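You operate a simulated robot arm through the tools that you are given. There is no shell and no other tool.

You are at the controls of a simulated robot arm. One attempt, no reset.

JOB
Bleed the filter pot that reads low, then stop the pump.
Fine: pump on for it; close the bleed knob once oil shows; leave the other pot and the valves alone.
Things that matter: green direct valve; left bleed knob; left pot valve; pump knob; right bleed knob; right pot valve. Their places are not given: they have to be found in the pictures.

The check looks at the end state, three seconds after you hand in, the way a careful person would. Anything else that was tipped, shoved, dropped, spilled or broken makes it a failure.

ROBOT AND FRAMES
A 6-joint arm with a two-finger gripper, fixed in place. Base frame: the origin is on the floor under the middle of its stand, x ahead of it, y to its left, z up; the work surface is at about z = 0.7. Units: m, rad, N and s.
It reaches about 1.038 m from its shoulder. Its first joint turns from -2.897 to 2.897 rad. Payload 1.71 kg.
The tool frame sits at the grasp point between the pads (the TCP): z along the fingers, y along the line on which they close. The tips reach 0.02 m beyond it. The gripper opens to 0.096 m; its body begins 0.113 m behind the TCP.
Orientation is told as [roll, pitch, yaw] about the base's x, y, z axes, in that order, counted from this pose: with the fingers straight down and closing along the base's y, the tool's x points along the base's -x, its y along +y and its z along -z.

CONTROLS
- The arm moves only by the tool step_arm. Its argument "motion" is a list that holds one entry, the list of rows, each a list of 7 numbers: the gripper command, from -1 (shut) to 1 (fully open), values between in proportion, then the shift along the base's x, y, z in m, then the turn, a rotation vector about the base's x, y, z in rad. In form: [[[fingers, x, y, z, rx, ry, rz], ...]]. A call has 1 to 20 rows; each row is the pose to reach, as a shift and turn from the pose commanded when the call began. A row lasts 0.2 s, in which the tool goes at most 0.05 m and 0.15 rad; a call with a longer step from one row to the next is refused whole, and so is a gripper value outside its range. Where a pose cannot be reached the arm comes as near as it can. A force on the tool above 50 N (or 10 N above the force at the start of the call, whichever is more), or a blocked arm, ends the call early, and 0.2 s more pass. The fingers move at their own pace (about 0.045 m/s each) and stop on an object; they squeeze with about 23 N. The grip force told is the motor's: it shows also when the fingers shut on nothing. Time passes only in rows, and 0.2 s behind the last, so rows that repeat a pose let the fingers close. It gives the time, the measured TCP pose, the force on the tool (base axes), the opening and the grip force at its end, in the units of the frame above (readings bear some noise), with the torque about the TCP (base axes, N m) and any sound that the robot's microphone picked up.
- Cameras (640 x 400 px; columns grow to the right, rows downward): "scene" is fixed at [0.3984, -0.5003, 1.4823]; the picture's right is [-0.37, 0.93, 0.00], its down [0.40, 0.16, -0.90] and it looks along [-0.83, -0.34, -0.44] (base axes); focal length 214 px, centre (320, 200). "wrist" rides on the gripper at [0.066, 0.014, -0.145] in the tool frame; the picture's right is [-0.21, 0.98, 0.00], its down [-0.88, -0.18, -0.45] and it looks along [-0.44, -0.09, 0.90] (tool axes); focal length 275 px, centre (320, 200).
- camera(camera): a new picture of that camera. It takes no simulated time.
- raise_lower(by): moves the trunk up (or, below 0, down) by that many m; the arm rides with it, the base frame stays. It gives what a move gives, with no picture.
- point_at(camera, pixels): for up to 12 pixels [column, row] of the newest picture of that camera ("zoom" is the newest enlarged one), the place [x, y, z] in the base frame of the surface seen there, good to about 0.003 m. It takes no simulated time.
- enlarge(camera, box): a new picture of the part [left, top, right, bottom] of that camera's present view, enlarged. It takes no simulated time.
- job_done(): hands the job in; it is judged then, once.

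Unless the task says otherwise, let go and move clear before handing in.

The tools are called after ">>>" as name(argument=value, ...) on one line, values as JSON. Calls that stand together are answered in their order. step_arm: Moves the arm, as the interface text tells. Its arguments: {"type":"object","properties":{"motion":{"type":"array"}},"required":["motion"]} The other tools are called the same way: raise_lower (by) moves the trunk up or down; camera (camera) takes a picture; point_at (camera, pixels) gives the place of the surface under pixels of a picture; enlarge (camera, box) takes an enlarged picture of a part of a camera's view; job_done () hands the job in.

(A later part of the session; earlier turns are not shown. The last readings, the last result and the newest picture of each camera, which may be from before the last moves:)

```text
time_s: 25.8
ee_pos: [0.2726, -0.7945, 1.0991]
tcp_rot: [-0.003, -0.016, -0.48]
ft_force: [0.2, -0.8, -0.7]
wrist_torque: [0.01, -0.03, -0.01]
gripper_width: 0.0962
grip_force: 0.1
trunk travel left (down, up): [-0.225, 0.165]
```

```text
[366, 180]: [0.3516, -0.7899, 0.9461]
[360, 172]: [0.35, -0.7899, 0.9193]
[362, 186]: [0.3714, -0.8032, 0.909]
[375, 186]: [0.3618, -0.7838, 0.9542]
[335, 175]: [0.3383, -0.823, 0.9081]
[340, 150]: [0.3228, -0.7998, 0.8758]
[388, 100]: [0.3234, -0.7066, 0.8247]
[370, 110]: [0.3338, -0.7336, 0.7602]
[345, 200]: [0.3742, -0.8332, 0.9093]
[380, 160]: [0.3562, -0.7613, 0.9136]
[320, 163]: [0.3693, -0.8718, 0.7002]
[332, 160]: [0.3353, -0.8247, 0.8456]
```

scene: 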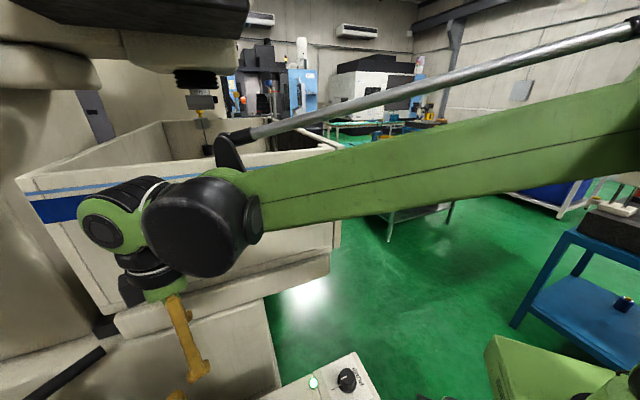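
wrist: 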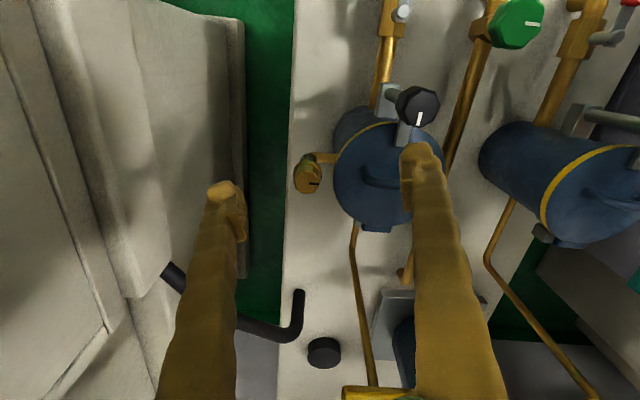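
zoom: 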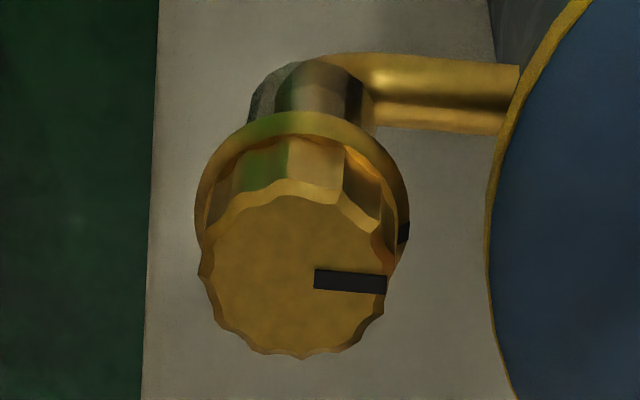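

The lid handle's near end is only ~0.07 m from the knob, so I'll close the fingers tangentially to the pot (yaw near +0.85). First the knob's exact size and centre.

>>> point_at(camera="zoom", pixels=[[215, 275], [370, 275], [292, 215], [292, 345], [292, 280], [235, 330], [355, 320], [250, 215], [202, 200], [402, 200], [300, 85], [300, 70]])

```text
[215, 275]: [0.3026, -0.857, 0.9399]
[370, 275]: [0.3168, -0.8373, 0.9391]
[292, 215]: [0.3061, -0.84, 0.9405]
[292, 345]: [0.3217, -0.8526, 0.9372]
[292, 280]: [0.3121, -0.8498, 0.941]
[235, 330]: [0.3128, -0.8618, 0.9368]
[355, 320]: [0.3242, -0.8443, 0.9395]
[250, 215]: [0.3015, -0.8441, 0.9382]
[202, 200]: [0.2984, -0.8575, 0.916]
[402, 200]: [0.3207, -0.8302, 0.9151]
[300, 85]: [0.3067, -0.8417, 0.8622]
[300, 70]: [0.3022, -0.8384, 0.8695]
```

Knob centre ≈ (0.311,-0.8465), top z 0.940, skirt z 0.916, diameter ~0.027. I'll move above it and test the yaw range from +0.1 to +1.6 in the air.

>>> step_arm(motion=[[[1, 0.01, -0.012, 0, 0, 0, 0.14], [1, 0.02, -0.025, 0, 0, 0, 0.28], [1, 0.03, -0.04, 0, 0, 0, 0.42], [1, 0.039, -0.052, 0, 0, 0, 0.56], [1, 0.039, -0.052, 0, 0, 0, 0.7], [1, 0.039, -0.052, 0, 0, 0, 0.84], [1, 0.039, -0.052, 0, 0, 0, 0.98], [1, 0.039, -0.052, 0, 0, 0, 1.12], [1, 0.039, -0.052, 0, 0, 0, 1.26], [1, 0.039, -0.052, 0, 0, 0, 1.4], [1, 0.039, -0.052, 0, 0, 0, 1.54], [1, 0.039, -0.052, 0, 0, 0, 1.68], [1, 0.039, -0.052, 0, 0, 0, 1.82], [1, 0.039, -0.052, 0, 0, 0, 1.96], [1, 0.039, -0.052, 0, 0, 0, 2.08], [1, 0.039, -0.052, 0, 0, 0, 2.08]]])

>>> camera(camera="wrist")

>>> camera(camera="scene")

```text
time_s: 29.2
ee_pos: [0.3131, -0.8461, 1.1008]
tcp_rot: [0.0, -0.013, 1.602]
ft_force: [-0.2, 0.0, 0.9]
wrist_torque: [-0.01, 0.02, 0.0]
gripper_width: 0.0959
grip_force: 0.2
trunk travel left (down, up): [-0.225, 0.165]
```

```text
taken
```

wrist: 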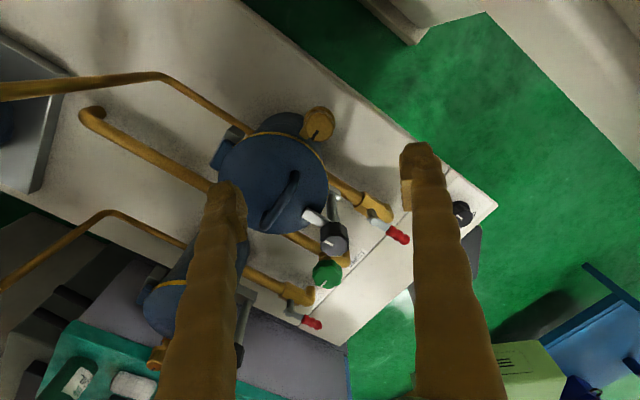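

```text
taken
```

scene: 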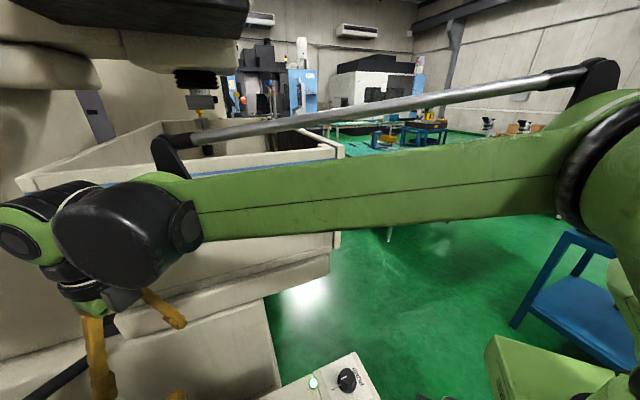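

Yaw +1.6 works. Now I'll turn back to +0.1 and lower to z≈1.02 over the bleed knob to check the alignment.

>>> step_arm(motion=[[[1, 0, 0, 0, 0, 0, -0.14], [1, 0, 0, 0, 0, 0, -0.28], [1, 0, 0, 0, 0, 0, -0.42], [1, 0, 0, 0, 0, 0, -0.56], [1, 0, 0, 0, 0, 0, -0.7], [1, -0.001, 0, -0.01, 0, 0, -0.84], [1, -0.001, 0, -0.02, 0, 0, -0.98], [1, -0.001, 0, -0.035, 0, 0, -1.12], [1, -0.001, 0, -0.05, 0, 0, -1.26], [1, -0.001, 0, -0.065, 0, 0, -1.4], [1, -0.001, 0, -0.08, 0, 0, -1.5], [1, -0.001, 0, -0.08, 0, 0, -1.5]]])

>>> camera(camera="wrist")

>>> enlarge(camera="wrist", box=[260, 110, 380, 230])

```text
time_s: 31.8
ee_pos: [0.3118, -0.845, 1.0193]
tcp_rot: [0.0, -0.013, 0.098]
ft_force: [-0.6, -0.3, -0.4]
wrist_torque: [0.01, 0.0, 0.02]
gripper_width: 0.0958
grip_force: 0.0
trunk travel left (down, up): [-0.225, 0.165]
```

```text
taken
```

wrist: 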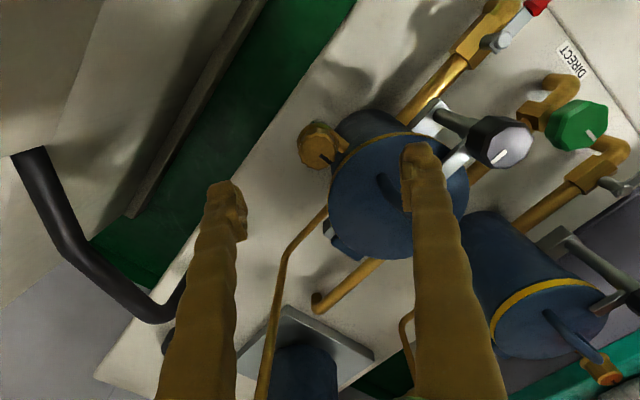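

```text
3.33 times, centred on (320, 170) of wrist
```

zoom: 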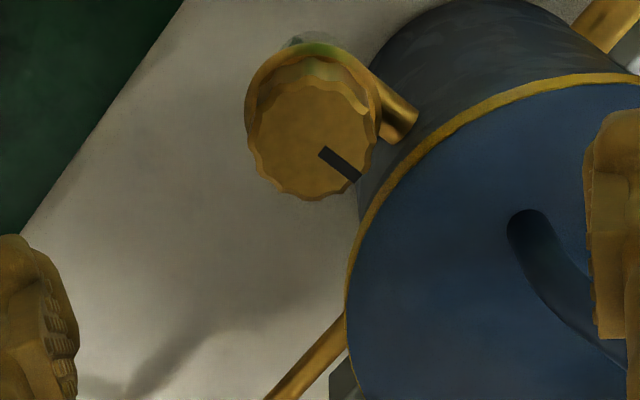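

The knob's top centre is at (318,152) against a predicted TCP-line point of (320,152), so it's about 1.7 mm off in y. I'll part-close the fingers to ~0.06, correct the offset and the small tilt, and descend to z≈0.940.

>>> step_arm(motion=[[[0.25, 0.0005, -0.0017, 0, -0.0013, 0.013, 0], [0.25, 0.0005, -0.0017, 0, -0.0013, 0.013, 0], [0.25, 0.0005, -0.0017, 0, -0.0013, 0.013, 0], [0.25, 0.0005, -0.0017, -0.03, -0.0013, 0.013, 0], [0.25, 0.0005, -0.0017, -0.055, -0.0013, 0.013, 0], [0.25, 0.0005, -0.0017, -0.07, -0.0013, 0.013, 0], [0.25, 0.0005, -0.0017, -0.079, -0.0013, 0.013, 0], [0.25, 0.0005, -0.0017, -0.079, -0.0013, 0.013, 0]]])

>>> camera(camera="wrist")

>>> enlarge(camera="wrist", box=[240, 120, 400, 270])

```text
time_s: 33.6
ee_pos: [0.3116, -0.847, 0.9404]
tcp_rot: [0.001, 0.001, 0.1]
ft_force: [0.6, -0.6, -0.3]
wrist_torque: [-0.02, 0.03, 0.01]
gripper_width: 0.0601
grip_force: 0.1
trunk travel left (down, up): [-0.225, 0.165]
```

```text
taken
```

wrist: 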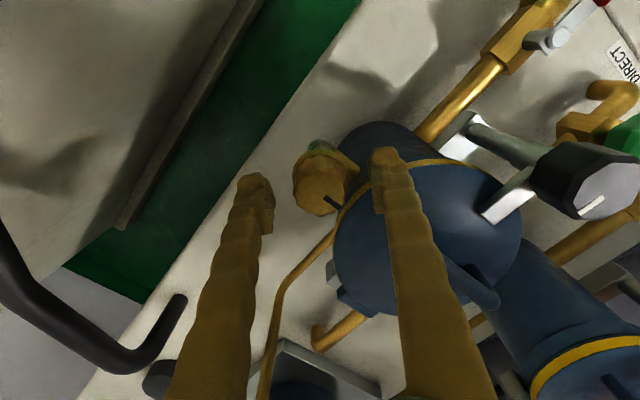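

```text
2.67 times, centred on (320, 195) of wrist
```

zoom: 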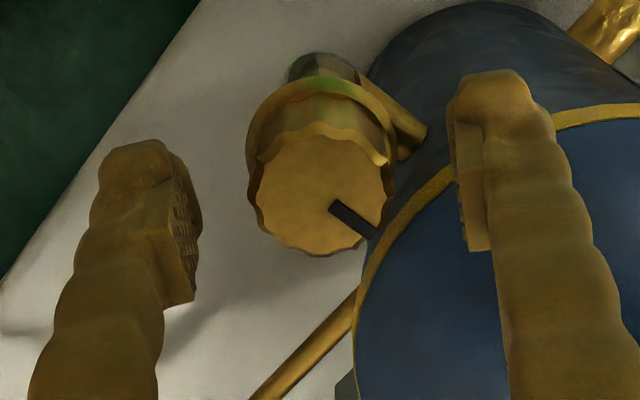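

The knob is centred at (320,194). I'll shift 1 mm toward -y (as the pump knob needed) and close the fingers.

>>> step_arm(motion=[[[0.25, 0.0001, -0.001, 0, 0, 0, 0], [-1, 0.0001, -0.001, 0, 0, 0, 0], [-1, 0.0001, -0.001, 0, 0, 0, 0], [-1, 0.0001, -0.001, 0, 0, 0, 0], [-1, 0.0001, -0.001, 0, 0, 0, 0]]])

>>> camera(camera="wrist")

>>> enlarge(camera="wrist", box=[260, 130, 380, 240])

```text
time_s: 34.8
ee_pos: [0.3113, -0.8479, 0.9409]
tcp_rot: [0.001, 0.0, 0.1]
ft_force: [-4.8, 23.6, -11.6]
wrist_torque: [0.3, 0.05, 0.02]
gripper_width: 0.0307
grip_force: 34.9
trunk travel left (down, up): [-0.225, 0.165]
```

```text
taken
```

wrist: 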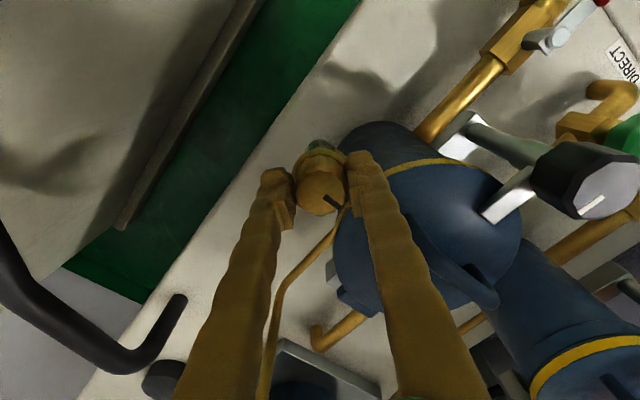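

```text
3.64 times, centred on (320, 185) of wrist
```

zoom: 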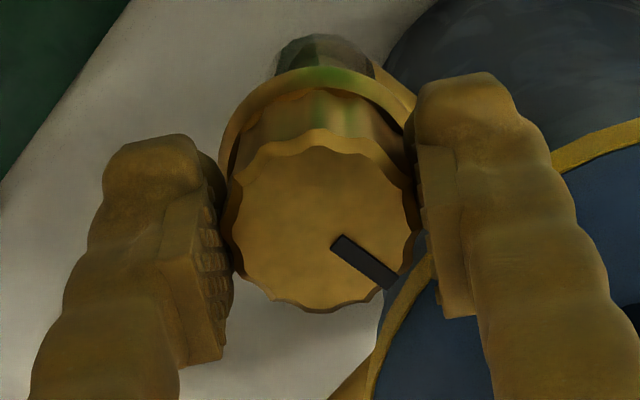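

Gripped at 0.031 m; side force 23.6 N in +y. I'll relieve it by +0.7 mm and start a small counter-clockwise turn, checking the sight sleeve at zoom (325,55).

>>> step_arm(motion=[[[-1, 0, 0.0007, 0, 0, 0, 0], [-1, 0, 0.0007, 0, 0, 0, 0.1], [-1, 0, 0.0007, 0, 0, 0, 0.2]]])

>>> enlarge(camera="wrist", box=[260, 130, 380, 240])

```text
time_s: 35.6
ee_pos: [0.3132, -0.8478, 0.9408]
tcp_rot: [-0.002, 0.002, 0.301]
ft_force: [-4.2, 14.6, -5.7]
wrist_torque: [0.21, 0.05, 0.04]
gripper_width: 0.0307
grip_force: 35.0
trunk travel left (down, up): [-0.225, 0.165]
```

```text
3.64 times, centred on (320, 185) of wrist
```

zoom: 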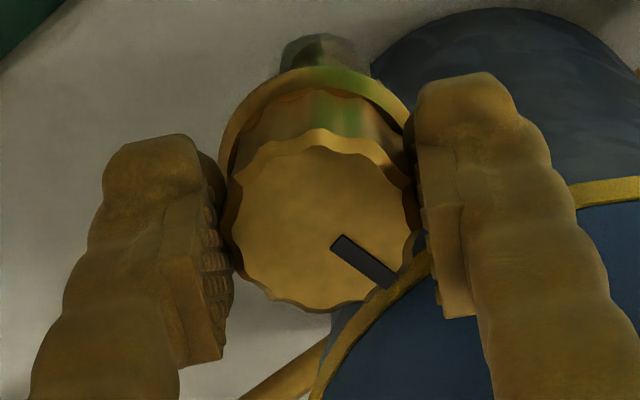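

The knob turned with the hand by 0.2 rad freely (torque 0.04). Sleeve still looks grey/clear. Continue turning a bit more.

>>> step_arm(motion=[[[-1, 0, 0.0004, 0, 0, 0, 0.12], [-1, 0, 0.0004, 0, 0, 0, 0.24], [-1, 0, 0.0004, 0, 0, 0, 0.36]]])

>>> enlarge(camera="wrist", box=[260, 130, 380, 240])

>>> camera(camera="wrist")

```text
time_s: 36.4
ee_pos: [0.3118, -0.8473, 0.9417]
tcp_rot: [-0.001, 0.0, 0.662]
ft_force: [4.6, -8.7, 10.1]
wrist_torque: [-0.09, -0.13, -0.01]
gripper_width: 0.0305
grip_force: 35.0
trunk travel left (down, up): [-0.225, 0.165]
```

```text
3.64 times, centred on (320, 185) of wrist
```

zoom: 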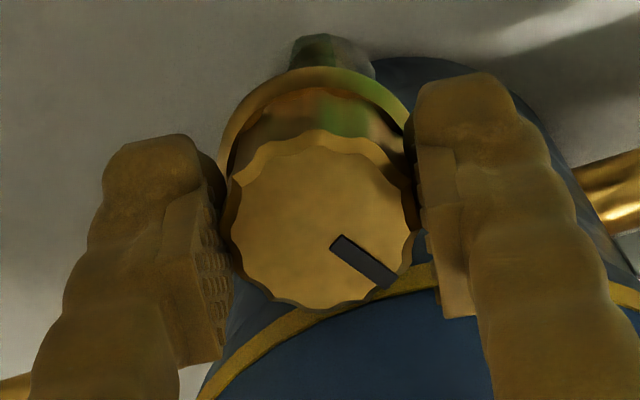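

```text
taken
```

wrist: 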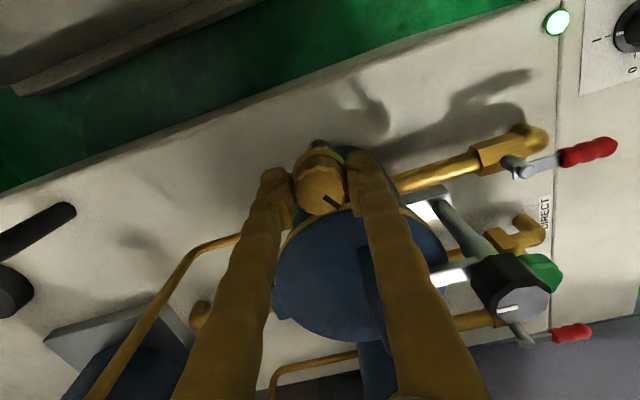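

Turned 0.56 rad so far; the sleeve still looks clear and there is no sound. Continue another 0.36 rad.

>>> step_arm(motion=[[[-1, 0, -0.0002, 0, 0, 0, 0.12], [-1, 0, -0.0002, 0, 0, 0, 0.24], [-1, 0, -0.0002, 0, 0, 0, 0.36]]])

>>> enlarge(camera="wrist", box=[260, 130, 380, 240])

```text
time_s: 37.2
ee_pos: [0.3119, -0.8476, 0.9414]
tcp_rot: [0.001, 0.0, 1.021]
ft_force: [6.3, -12.5, 16.6]
wrist_torque: [-0.26, -0.1, -0.03]
gripper_width: 0.0308
grip_force: 35.0
trunk travel left (down, up): [-0.225, 0.165]
```

```text
3.64 times, centred on (320, 185) of wrist
```

zoom: 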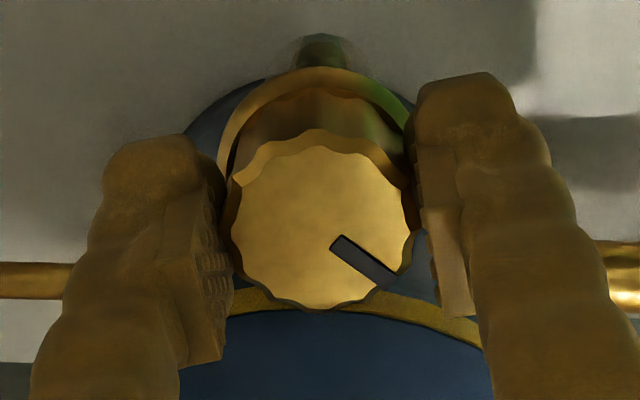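

At 0.92 rad of turn the sleeve looks a little different; I'll enlarge it strongly before going on.

>>> enlarge(camera="wrist", box=[300, 130, 345, 165])

>>> camera(camera="wrist")

>>> camera(camera="scene")

```text
11.43 times, centred on (322, 148) of wrist
```

zoom: 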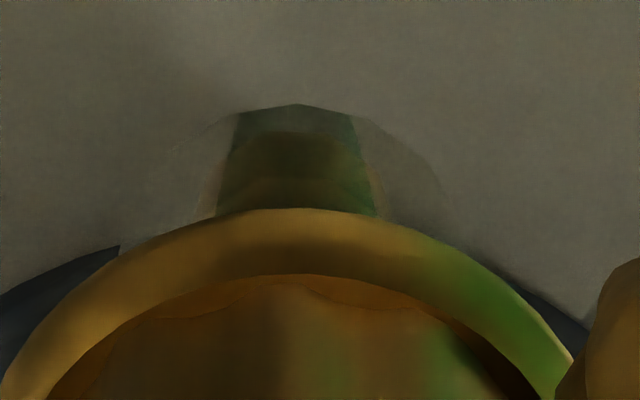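

```text
taken
```

wrist: 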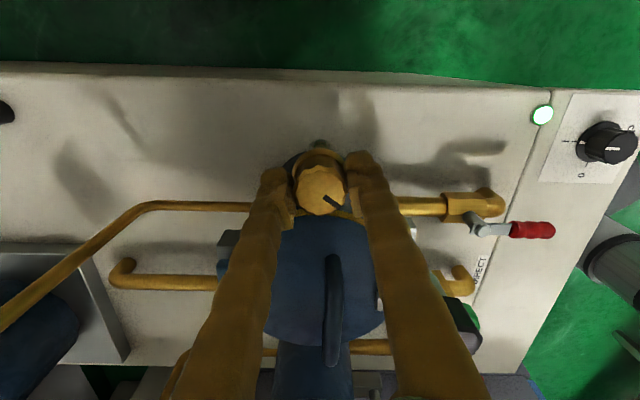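

```text
taken
```

scene: 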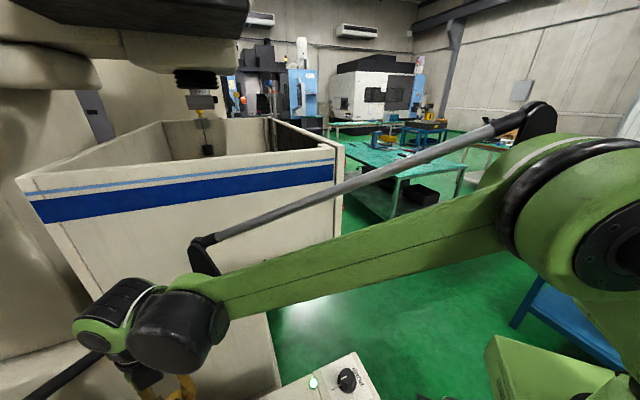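

A clear transparent sleeve surrounds the central pipe (zoom (170,190) and (420,190)); no oil yet. I'll turn on another ~0.36 rad and look again.

>>> step_arm(motion=[[[-1, 0, -0.0002, -0.0003, 0, 0, 0.12], [-1, 0, -0.0002, -0.0003, 0, 0, 0.24], [-1, 0, -0.0002, -0.0003, 0, 0, 0.36]]])

>>> enlarge(camera="wrist", box=[300, 130, 345, 165])

```text
time_s: 38.0
ee_pos: [0.3117, -0.8473, 0.9402]
tcp_rot: [0.001, 0.001, 1.382]
ft_force: [10.8, -17.3, 20.7]
wrist_torque: [-0.24, -0.2, -0.06]
gripper_width: 0.0307
grip_force: 35.2
trunk travel left (down, up): [-0.225, 0.165]
```

```text
11.43 times, centred on (322, 148) of wrist
```

zoom: 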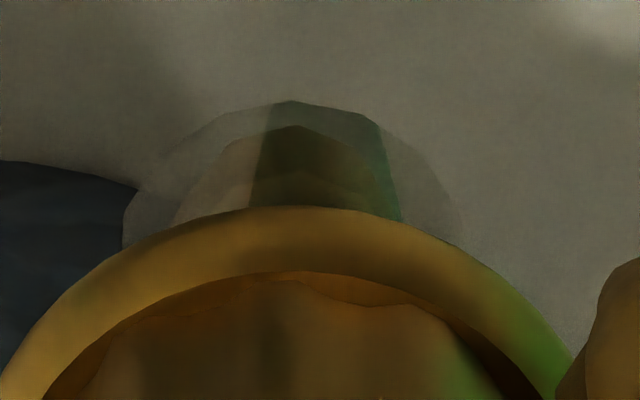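

Still clear at 1.28 rad of turn. I'll relieve the slight side force, turn the last 0.2 rad, and look.

>>> step_arm(motion=[[[-1, 0.0003, -0.0005, 0.0004, 0, 0, 0.1], [-1, 0.0003, -0.0005, 0.0004, 0, 0, 0.21]]])

>>> enlarge(camera="wrist", box=[300, 130, 345, 165])

>>> enlarge(camera="wrist", box=[240, 120, 400, 220])

```text
time_s: 38.6
ee_pos: [0.3118, -0.8467, 0.9404]
tcp_rot: [0.001, -0.001, 1.591]
ft_force: [7.0, -5.7, 7.7]
wrist_torque: [-0.29, -0.1, 0.0]
gripper_width: 0.0307
grip_force: 34.9
trunk travel left (down, up): [-0.225, 0.165]
```

```text
11.43 times, centred on (322, 148) of wrist
```

zoom: 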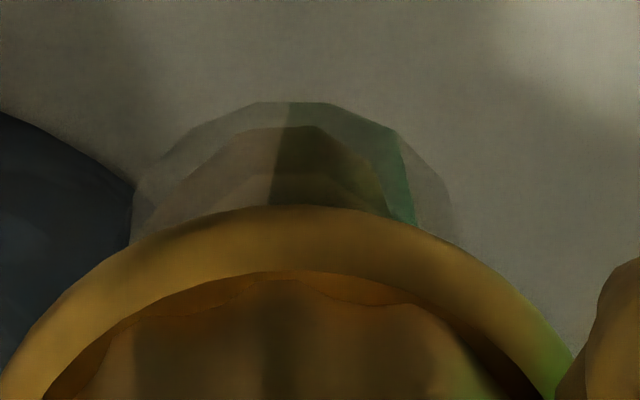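

```text
4.00 times, centred on (320, 170) of wrist
```

zoom: 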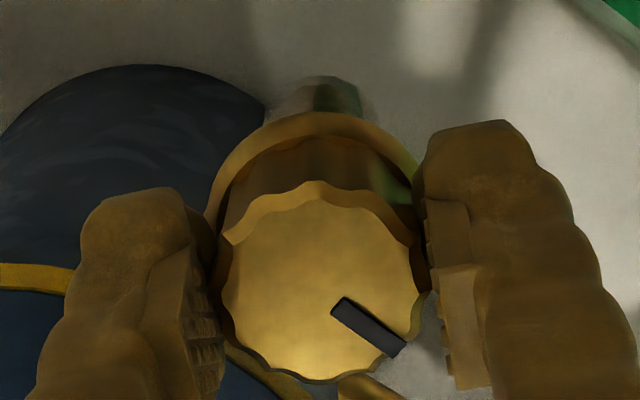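

The knob is open about 1.49 rad and the sleeve still looks clear. I'll hold and wait one second, then look again.

>>> step_arm(motion=[[[-1, 0.0002, -0.0001, 0.0002, 0, 0, 0], [-1, 0.0002, -0.0001, 0.0002, 0, 0, 0], [-1, 0.0002, -0.0001, 0.0002, 0, 0, 0], [-1, 0.0002, -0.0001, 0.0002, 0, 0, 0]]])

>>> enlarge(camera="wrist", box=[300, 130, 345, 165])

```text
time_s: 39.6
ee_pos: [0.3131, -0.8485, 0.9405]
tcp_rot: [0.002, -0.002, 1.589]
ft_force: [-0.1, 11.7, -10.4]
wrist_torque: [0.23, -0.01, -0.01]
gripper_width: 0.0306
grip_force: 34.3
trunk travel left (down, up): [-0.225, 0.165]
```

```text
11.43 times, centred on (322, 148) of wrist
```

zoom: 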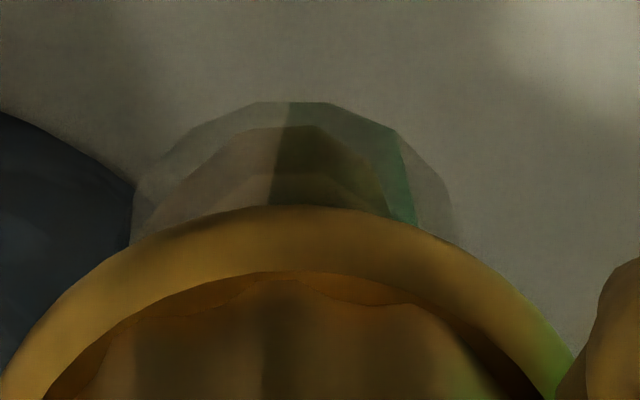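

No change yet after one second. I'll wait two more seconds and look again.

>>> step_arm(motion=[[[-1, 0, 0, 0, 0, 0, 0], [-1, 0, 0, 0, 0, 0, 0], [-1, 0, 0, 0, 0, 0, 0], [-1, 0, 0, 0, 0, 0, 0], [-1, 0, 0, 0, 0, 0, 0], [-1, 0, 0, 0, 0, 0, 0], [-1, 0, 0, 0, 0, 0, 0], [-1, 0, 0, 0, 0, 0, 0]]])

>>> enlarge(camera="wrist", box=[300, 130, 345, 165])

>>> camera(camera="wrist")

```text
time_s: 41.4
ee_pos: [0.3123, -0.8475, 0.9415]
tcp_rot: [0.0, -0.001, 1.591]
ft_force: [-1.6, 15.7, -15.1]
wrist_torque: [0.2, -0.03, -0.02]
gripper_width: 0.0307
grip_force: 34.4
trunk travel left (down, up): [-0.225, 0.165]
```

```text
11.43 times, centred on (322, 148) of wrist
```

zoom: 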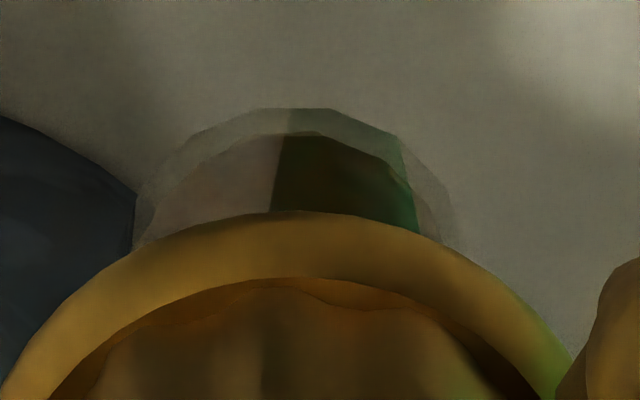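

```text
taken
```

wrist: 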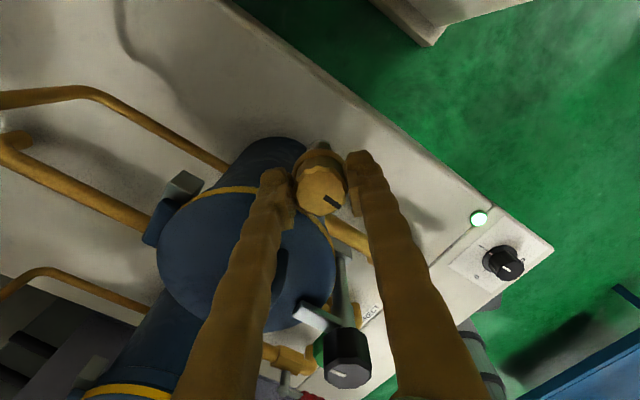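

Something changed inside the sleeve: the inner outline now spans wider (zoom (160,215) to (440,215)). I'll wait 0.6 s and compare.

>>> step_arm(motion=[[[-1, 0, 0, 0, 0, 0, 0], [-1, 0, 0, 0, 0, 0, 0]]])

>>> enlarge(camera="wrist", box=[300, 130, 345, 165])

>>> enlarge(camera="wrist", box=[240, 100, 400, 220])

```text
time_s: 42.0
ee_pos: [0.3122, -0.8475, 0.9415]
tcp_rot: [0.0, -0.002, 1.589]
ft_force: [-0.3, 12.7, -12.4]
wrist_torque: [0.19, 0.0, 0.01]
gripper_width: 0.0305
grip_force: 35.6
trunk travel left (down, up): [-0.225, 0.165]
```

```text
11.43 times, centred on (322, 148) of wrist
```

zoom: 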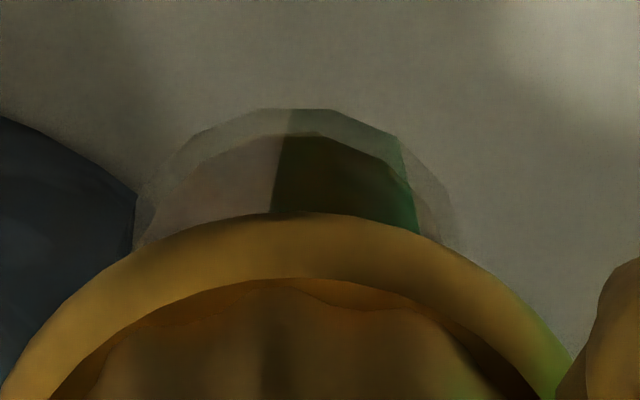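

```text
3.33 times, centred on (320, 160) of wrist
```

zoom: 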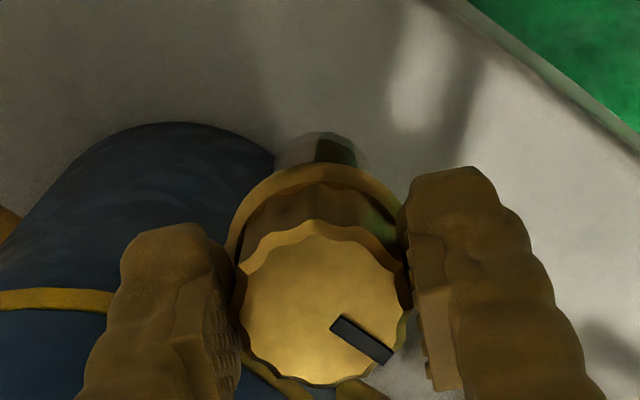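

The sleeve's inside has turned uniformly dark brown and filled, which looks like oil. I'll close the bleed knob now (clockwise back by 1.49 rad), then read the gauge to confirm.

>>> step_arm(motion=[[[-1, 0, 0.0004, -0.0004, 0, 0, -0.14], [-1, 0, 0.0004, -0.0004, 0, 0, -0.28], [-1, 0, 0.0004, -0.0004, 0, 0, -0.42], [-1, 0, 0.0004, -0.0004, 0, 0, -0.56], [-1, 0, 0.0004, -0.0004, 0, 0, -0.7], [-1, 0, 0.0004, -0.0004, 0, 0, -0.84], [-1, 0, 0.0004, -0.0004, 0, 0, -0.98], [-1, 0, 0.0004, -0.0004, 0, 0, -1.12], [-1, 0, 0.0004, -0.0004, 0, 0, -1.26], [-1, 0, 0.0004, -0.0004, 0, 0, -1.4], [-1, 0, 0.0004, -0.0004, 0, 0, -1.49]]])

>>> camera(camera="wrist")

>>> enlarge(camera="wrist", box=[260, 130, 380, 240])

>>> enlarge(camera="wrist", box=[300, 130, 345, 165])

```text
time_s: 44.4
ee_pos: [0.3119, -0.8475, 0.941]
tcp_rot: [-0.001, 0.0, 0.096]
ft_force: [-14.2, 9.1, 0.1]
wrist_torque: [0.12, 0.35, 0.0]
gripper_width: 0.0306
grip_force: 34.7
trunk travel left (down, up): [-0.225, 0.165]
```

```text
taken
```

wrist: 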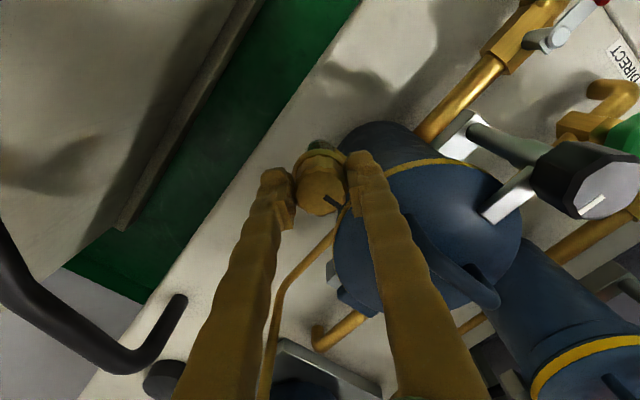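

```text
3.64 times, centred on (320, 185) of wrist
```

zoom: 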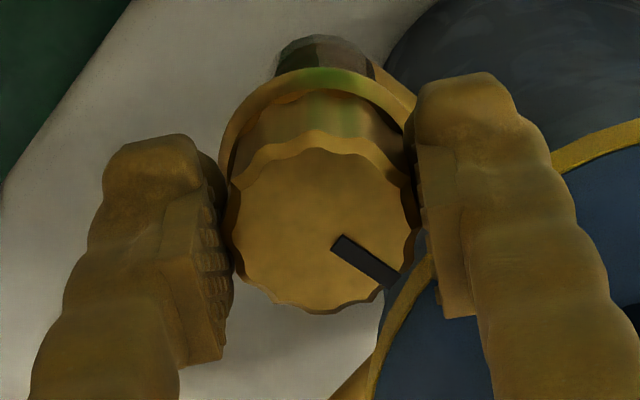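

```text
11.43 times, centred on (322, 148) of wrist
```

zoom: 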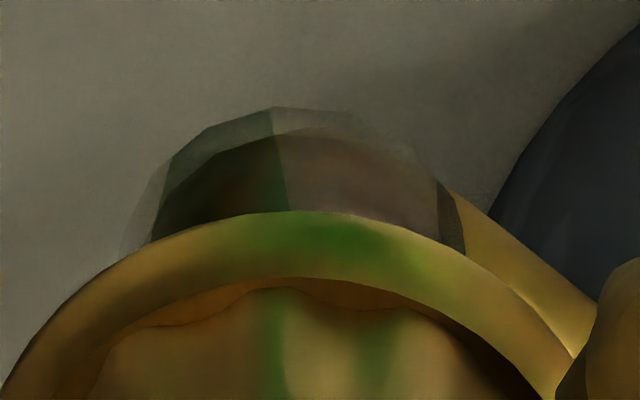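

At the same yaw as the baseline, the sleeve now shows reddish-brown oil (zoom (330,160)), and the pointer is back exactly where it started. I'll press slightly further closed, release, and rise straight up.

>>> step_arm(motion=[[[-1, -0.0004, 0.0003, 0, 0, 0, -0.03], [-1, -0.0004, 0.0003, 0, 0, 0, -0.05]]])

>>> enlarge(camera="wrist", box=[260, 130, 380, 240])

```text
time_s: 45.0
ee_pos: [0.3117, -0.8471, 0.9409]
tcp_rot: [-0.002, -0.003, 0.048]
ft_force: [-10.0, 5.0, 3.0]
wrist_torque: [0.04, 0.25, 0.2]
gripper_width: 0.0306
grip_force: 34.7
trunk travel left (down, up): [-0.225, 0.165]
```

```text
3.64 times, centred on (320, 185) of wrist
```

zoom: 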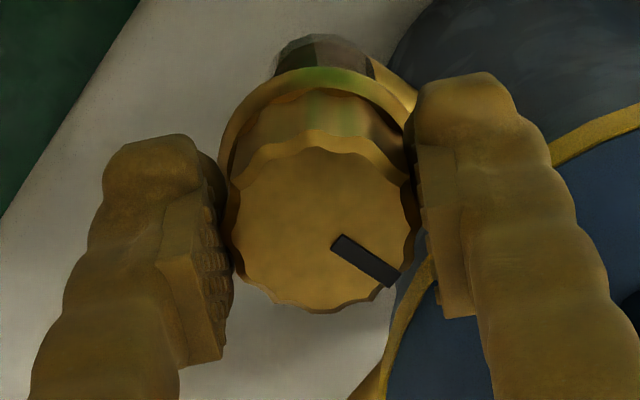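

Wrist torque rose to 0.2 N m: the knob is against its closed stop. Releasing and rising.

>>> step_arm(motion=[[[0.25, 0, 0, 0, 0, 0, 0], [0.25, 0, 0, 0, 0, 0, 0], [0.25, 0, 0, 0, 0, 0, 0], [0.25, 0, 0, 0.02, 0, 0, 0], [0.25, 0, 0, 0.06, 0, 0, 0], [0.25, 0, 0, 0.1, 0, 0, 0], [0.25, 0, 0, 0.14, 0, 0, 0], [0.25, 0, 0, 0.18, 0, 0, 0]]])

>>> camera(camera="wrist")

>>> enlarge(camera="wrist", box=[270, 80, 370, 180])

```text
time_s: 46.8
ee_pos: [0.3125, -0.8476, 1.1211]
tcp_rot: [0.0, -0.001, 0.05]
ft_force: [0.6, 0.1, 0.4]
wrist_torque: [0.05, 0.01, -0.02]
gripper_width: 0.0598
grip_force: 0.0
trunk travel left (down, up): [-0.225, 0.165]
```

```text
taken
```

wrist: 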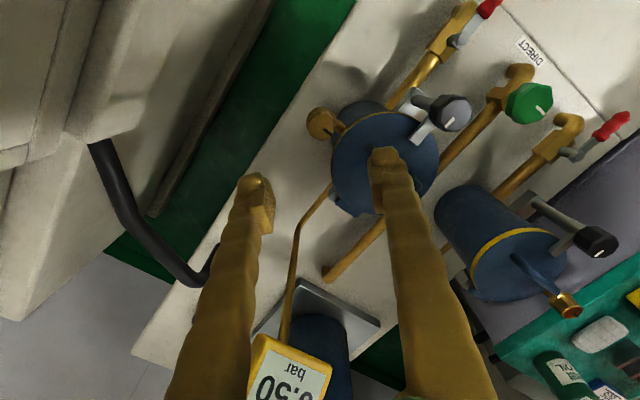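

```text
4.00 times, centred on (320, 130) of wrist
```

zoom: 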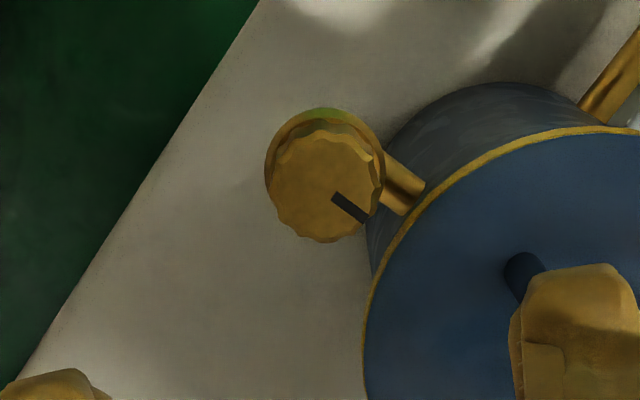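

The near gauge at (290,385) now appears to read 0.50. I'll move to the viewing pose to confirm both gauges.

>>> step_arm(motion=[[[1, 0, 0, 0.045, 0, 0, -0.1], [1, 0, 0, 0.09, 0, 0, -0.2], [1, -0.022, 0.04, 0.1, 0, 0, -0.3], [1, -0.044, 0.08, 0.11, 0, 0, -0.4], [1, -0.066, 0.12, 0.12, 0, 0, -0.53], [1, -0.088, 0.16, 0.13, 0, 0, -0.53], [1, -0.11, 0.2, 0.14, 0, 0, -0.53], [1, -0.132, 0.24, 0.14, 0, 0, -0.53], [1, -0.154, 0.28, 0.14, 0, 0, -0.53], [1, -0.176, 0.32, 0.14, 0, 0, -0.53], [1, -0.198, 0.36, 0.14, 0, 0, -0.53], [1, -0.218, 0.394, 0.14, 0, 0, -0.53]]])

>>> step_arm(motion=[[[1, 0.0, 0.0, 0.0, -0.065, -0.124, 0], [1, 0.0, 0.0, 0.0, -0.13, -0.248, 0], [1, 0.0, 0.0, 0.0, -0.19, -0.365, 0]]])

>>> camera(camera="wrist")

>>> enlarge(camera="wrist", box=[250, 250, 420, 340])

>>> enlarge(camera="wrist", box=[220, 140, 320, 240])

```text
time_s: 49.4
ee_pos: [0.0934, -0.4528, 1.2607]
tcp_rot: [-0.002, 0.001, -0.48]
ft_force: [-0.3, -1.3, -0.2]
wrist_torque: [0.02, -0.03, 0.0]
gripper_width: 0.096
grip_force: 0.0
trunk travel left (down, up): [-0.225, 0.165]
```

```text
time_s: 50.2
ee_pos: [0.0945, -0.4485, 1.2618]
tcp_rot: [-0.002, -0.416, -0.479]
ft_force: [0.8, 1.5, 0.4]
wrist_torque: [-0.16, 0.1, -0.06]
gripper_width: 0.096
grip_force: 0.1
trunk travel left (down, up): [-0.225, 0.165]
```

```text
taken
```

wrist: 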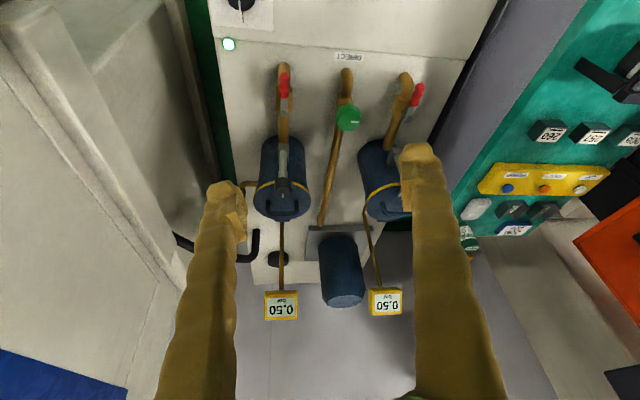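

```text
3.76 times, centred on (335, 295) of wrist
```

zoom: 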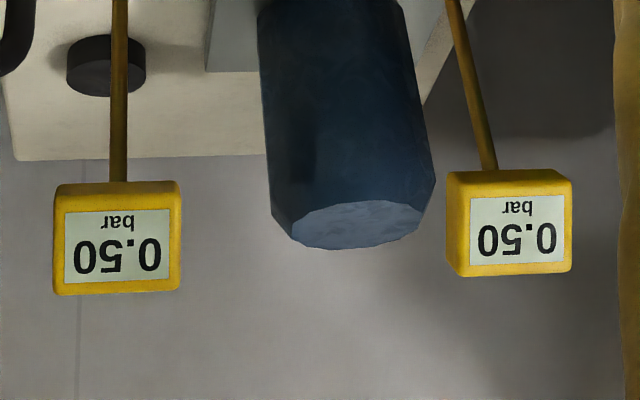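

```text
4.00 times, centred on (270, 190) of wrist
```

zoom: 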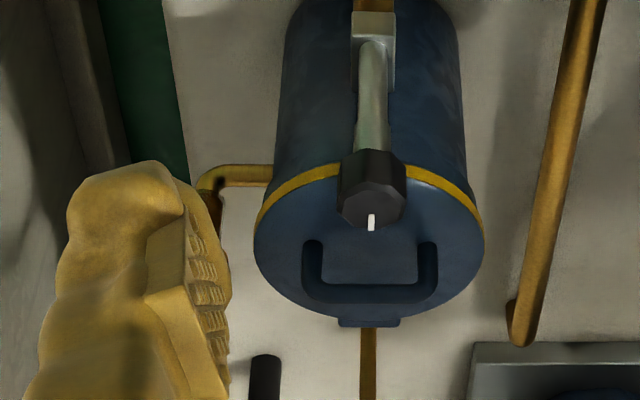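

Both gauges read 0.50 bar: the pot is bled and its knob closed. Next I'll straighten the hand and move back over the pump knob with yaw -1.23 to turn it to 0.

>>> step_arm(motion=[[[1, 0.0, 0.0, 0.0, 0.065, 0.124, 0], [1, 0.0, 0.0, 0.0, 0.13, 0.248, 0], [1, 0.0, 0.0, 0.0, 0.19, 0.365, 0], [1, 0.0, 0.0, 0.0, 0.19, 0.365, 0]]])

>>> step_arm(motion=[[[1, -0.005, -0.015, -0.04, 0, 0, -0.13], [1, -0.01, -0.03, -0.08, 0, 0, -0.26], [1, -0.018, -0.045, -0.12, 0, 0, -0.39], [1, -0.026, -0.06, -0.16, 0, 0, -0.52], [1, -0.034, -0.08, -0.2, 0, 0, -0.64], [1, -0.045, -0.101, -0.24, 0, 0, -0.75], [1, -0.045, -0.101, -0.285, 0, 0, -0.75], [1, -0.045, -0.101, -0.33, 0, 0, -0.75], [1, -0.045, -0.101, -0.37, 0, 0, -0.75], [1, -0.045, -0.101, -0.41, 0, 0, -0.75], [1, -0.045, -0.101, -0.41, 0, 0, -0.75]]])

>>> camera(camera="wrist")

```text
time_s: 50.8
ee_pos: [0.0193, -0.4376, 1.2585]
tcp_rot: [0.008, -0.183, -0.608]
ft_force: [-0.1, 1.3, 0.6]
wrist_torque: [-0.08, -0.06, 0.0]
gripper_width: 0.0961
grip_force: 0.0
trunk travel left (down, up): [-0.225, 0.165]
stopped in row 2: the arm was blocked; the commanded pose is now the measured one
```

```text
time_s: 53.2
ee_pos: [-0.0236, -0.5378, 0.8481]
tcp_rot: [0.006, -0.182, -1.356]
ft_force: [0.4, -0.4, 0.2]
wrist_torque: [0.04, 0.01, -0.01]
gripper_width: 0.096
grip_force: 0.1
trunk travel left (down, up): [-0.225, 0.165]
```

```text
taken
```

wrist: 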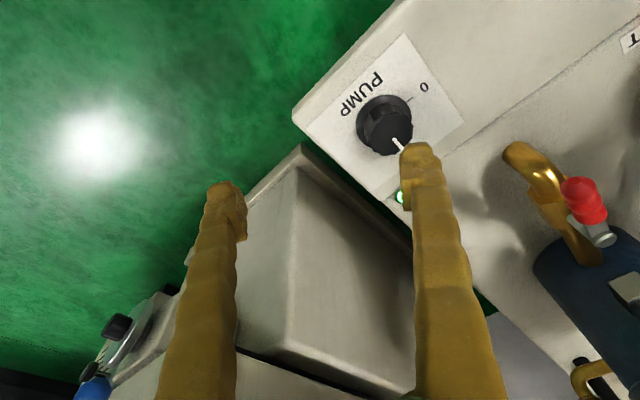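

The first call was cut short ("arm blocked", likely a joint flip near a singular pose), so the hand is now at (-0.024,-0.538,0.848) with a -0.18 tilt. I'll check the scene before correcting.

>>> camera(camera="scene")

>>> enlarge(camera="wrist", box=[290, 60, 470, 220])

```text
taken
```

scene: 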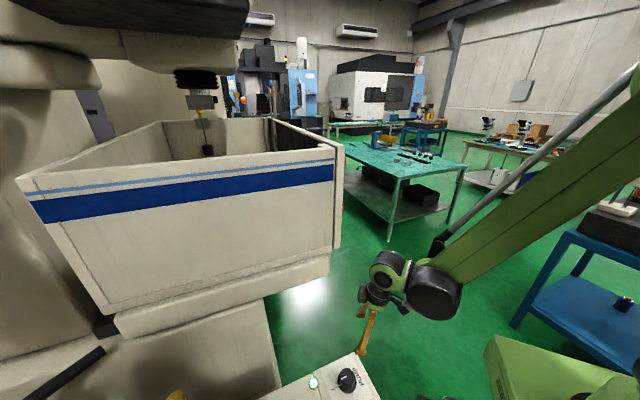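

```text
2.50 times, centred on (380, 140) of wrist
```

zoom: 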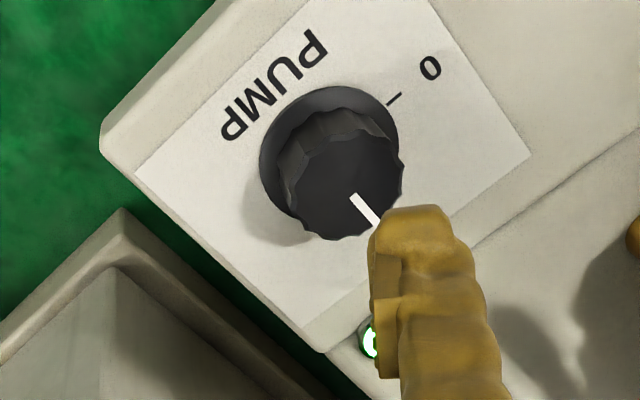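

Nothing was disturbed and the knob is still on I. I'll level the hand and move it over the pump knob.

>>> step_arm(motion=[[[1, 0.02, -0.004, 0.02, 0.06, 0.015, 0], [1, 0.04, -0.008, 0.03, 0.12, 0.03, 0], [1, 0.06, -0.012, 0.03, 0.177, 0.045, 0], [1, 0.072, -0.015, 0.03, 0.177, 0.045, 0], [1, 0.072, -0.015, 0.03, 0.177, 0.045, 0]]])

>>> camera(camera="wrist")

```text
time_s: 54.4
ee_pos: [0.0484, -0.5543, 0.8786]
tcp_rot: [0.001, 0.003, -1.356]
ft_force: [0.0, -0.3, -0.4]
wrist_torque: [0.02, 0.01, 0.03]
gripper_width: 0.0961
grip_force: 0.1
trunk travel left (down, up): [-0.225, 0.165]
```

```text
taken
```

wrist: 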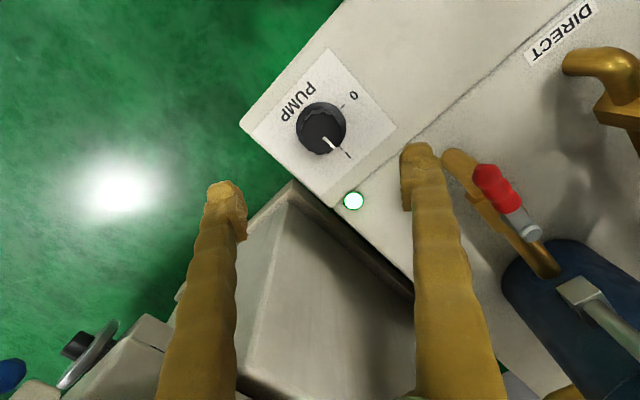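

Level and centred above the knob, lamp still lit. I'll part-close to ~0.07 and descend to z≈0.731.

>>> step_arm(motion=[[[0.46, 0, 0.0008, -0.03, 0, 0, 0], [0.46, 0, 0.0008, -0.06, 0, 0, 0], [0.46, 0, 0.0008, -0.09, 0, 0, 0], [0.46, 0, 0.0008, -0.12, 0, 0, 0], [0.46, 0, 0.0008, -0.1475, 0, 0, 0], [0.46, 0, 0.0008, -0.1475, 0, 0, 0]]])

>>> camera(camera="wrist")

```text
time_s: 55.8
ee_pos: [0.0475, -0.5537, 0.7307]
tcp_rot: [-0.002, 0.001, -1.357]
ft_force: [1.0, 0.7, -0.3]
wrist_torque: [0.01, -0.01, 0.03]
gripper_width: 0.0699
grip_force: 0.0
trunk travel left (down, up): [-0.225, 0.165]
```

```text
taken
```

wrist: 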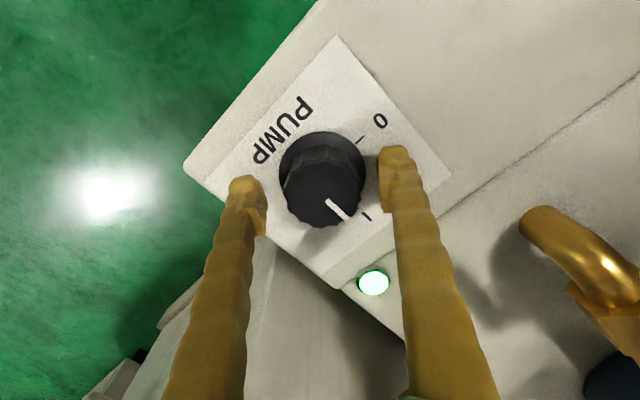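

The knob sits between the fingers with a slight offset (x 0.0475 vs. centre ~0.0483). I'll shift 0.8 mm and close.

>>> step_arm(motion=[[[0.46, 0.0006, 0.0, 0, 0, 0, 0], [-1, 0.0006, 0.0, 0, 0, 0, 0], [-1, 0.0006, 0.0, 0, 0, 0, 0], [-1, 0.0006, 0.0, 0, 0, 0, 0], [-1, 0.0006, 0.0, 0, 0, 0, 0]]])

>>> camera(camera="wrist")

```text
time_s: 57.0
ee_pos: [0.0488, -0.5535, 0.7301]
tcp_rot: [-0.001, 0.001, -1.357]
ft_force: [16.1, 2.8, -2.3]
wrist_torque: [0.02, -0.24, 0.06]
gripper_width: 0.0428
grip_force: 35.0
trunk travel left (down, up): [-0.225, 0.165]
```

```text
taken
```

wrist: 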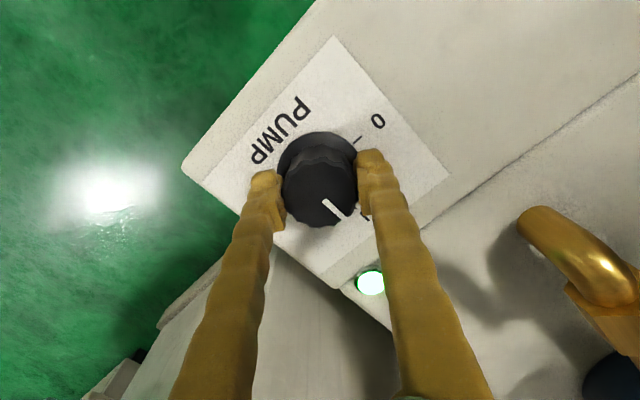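

Grip is good (0.043 m, force 16 N in x). I'll ease +x slightly and turn counter-clockwise toward 0 in stages.

>>> step_arm(motion=[[[-1, 0.0005, 0, 0, 0, 0, 0.12], [-1, 0.0005, 0, 0, 0, 0, 0.24], [-1, 0.0005, 0, 0, 0, 0, 0.36], [-1, 0.0005, 0, 0, 0, 0, 0.48], [-1, 0.0005, 0, 0, 0, 0, 0.6]]])

>>> camera(camera="wrist")

```text
time_s: 58.2
ee_pos: [0.0492, -0.553, 0.7313]
tcp_rot: [0.001, 0.002, -0.755]
ft_force: [9.8, -8.9, 16.0]
wrist_torque: [0.03, -0.05, -0.04]
gripper_width: 0.0427
grip_force: 35.0
trunk travel left (down, up): [-0.225, 0.165]
```

```text
taken
```

wrist: 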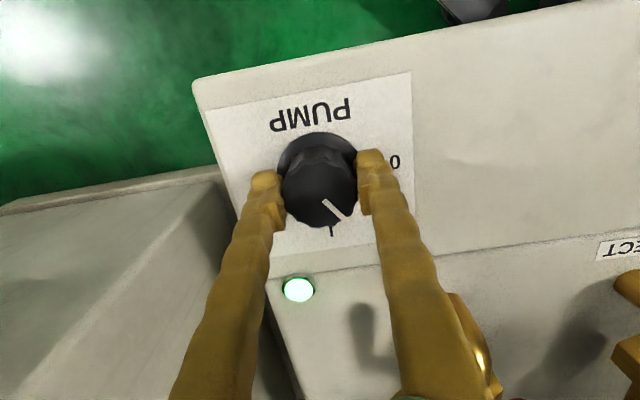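

The knob follows the hand and the lamp is still lit. Continuing toward 0.

>>> step_arm(motion=[[[-1, 0.0003, -0.0005, 0.0003, 0, 0, 0.12], [-1, 0.0003, -0.0005, 0.0003, 0, 0, 0.24], [-1, 0.0003, -0.0005, 0.0003, 0, 0, 0.36], [-1, 0.0003, -0.0005, 0.0003, 0, 0, 0.48], [-1, 0.0003, -0.0005, 0.0003, 0, 0, 0.6]]])

>>> camera(camera="wrist")

```text
time_s: 59.4
ee_pos: [0.0491, -0.5542, 0.7296]
tcp_rot: [0.002, 0.003, -0.155]
ft_force: [2.8, -2.8, 1.6]
wrist_torque: [-0.03, 0.09, 0.06]
gripper_width: 0.0426
grip_force: 34.9
trunk travel left (down, up): [-0.225, 0.165]
```

```text
taken
```

wrist: 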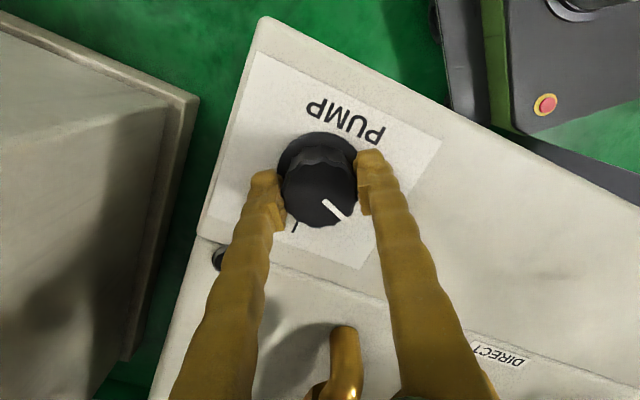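

The lamp at (220,255) is now dark. I'll turn the remaining ~0.35 rad so the pointer lines up with 0.

>>> step_arm(motion=[[[-1, 0, 0, 0, 0, 0, 0.12], [-1, 0, 0, 0, 0, 0, 0.24], [-1, 0, 0, 0, 0, 0, 0.34], [-1, 0, 0, 0, 0, 0, 0.35]]])

>>> camera(camera="wrist")

>>> enlarge(camera="wrist", box=[250, 110, 400, 250])

```text
time_s: 60.4
ee_pos: [0.0503, -0.5549, 0.7303]
tcp_rot: [0.003, 0.003, 0.194]
ft_force: [0.0, 1.9, -11.2]
wrist_torque: [-0.1, -0.08, 0.0]
gripper_width: 0.043
grip_force: 34.8
trunk travel left (down, up): [-0.225, 0.165]
```

```text
taken
```

wrist: 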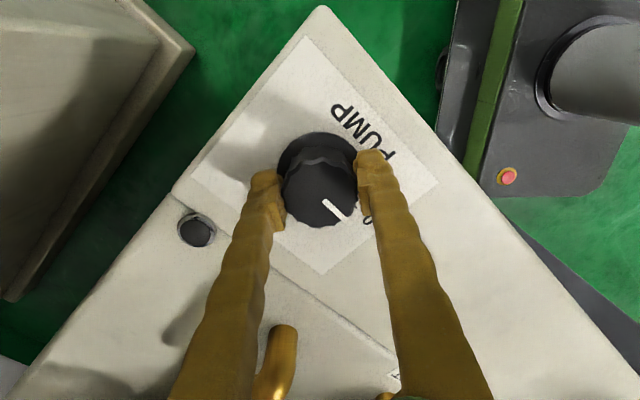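

```text
2.86 times, centred on (325, 180) of wrist
```

zoom: 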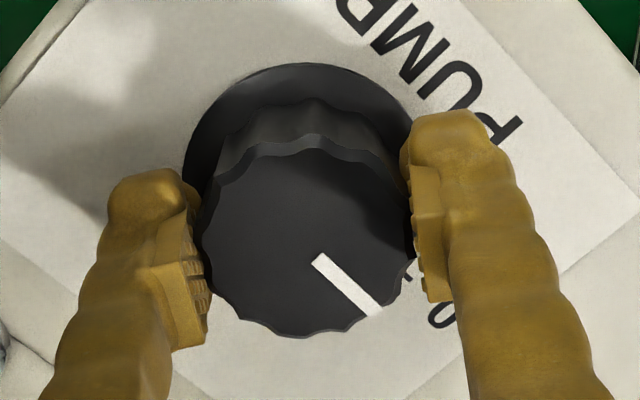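

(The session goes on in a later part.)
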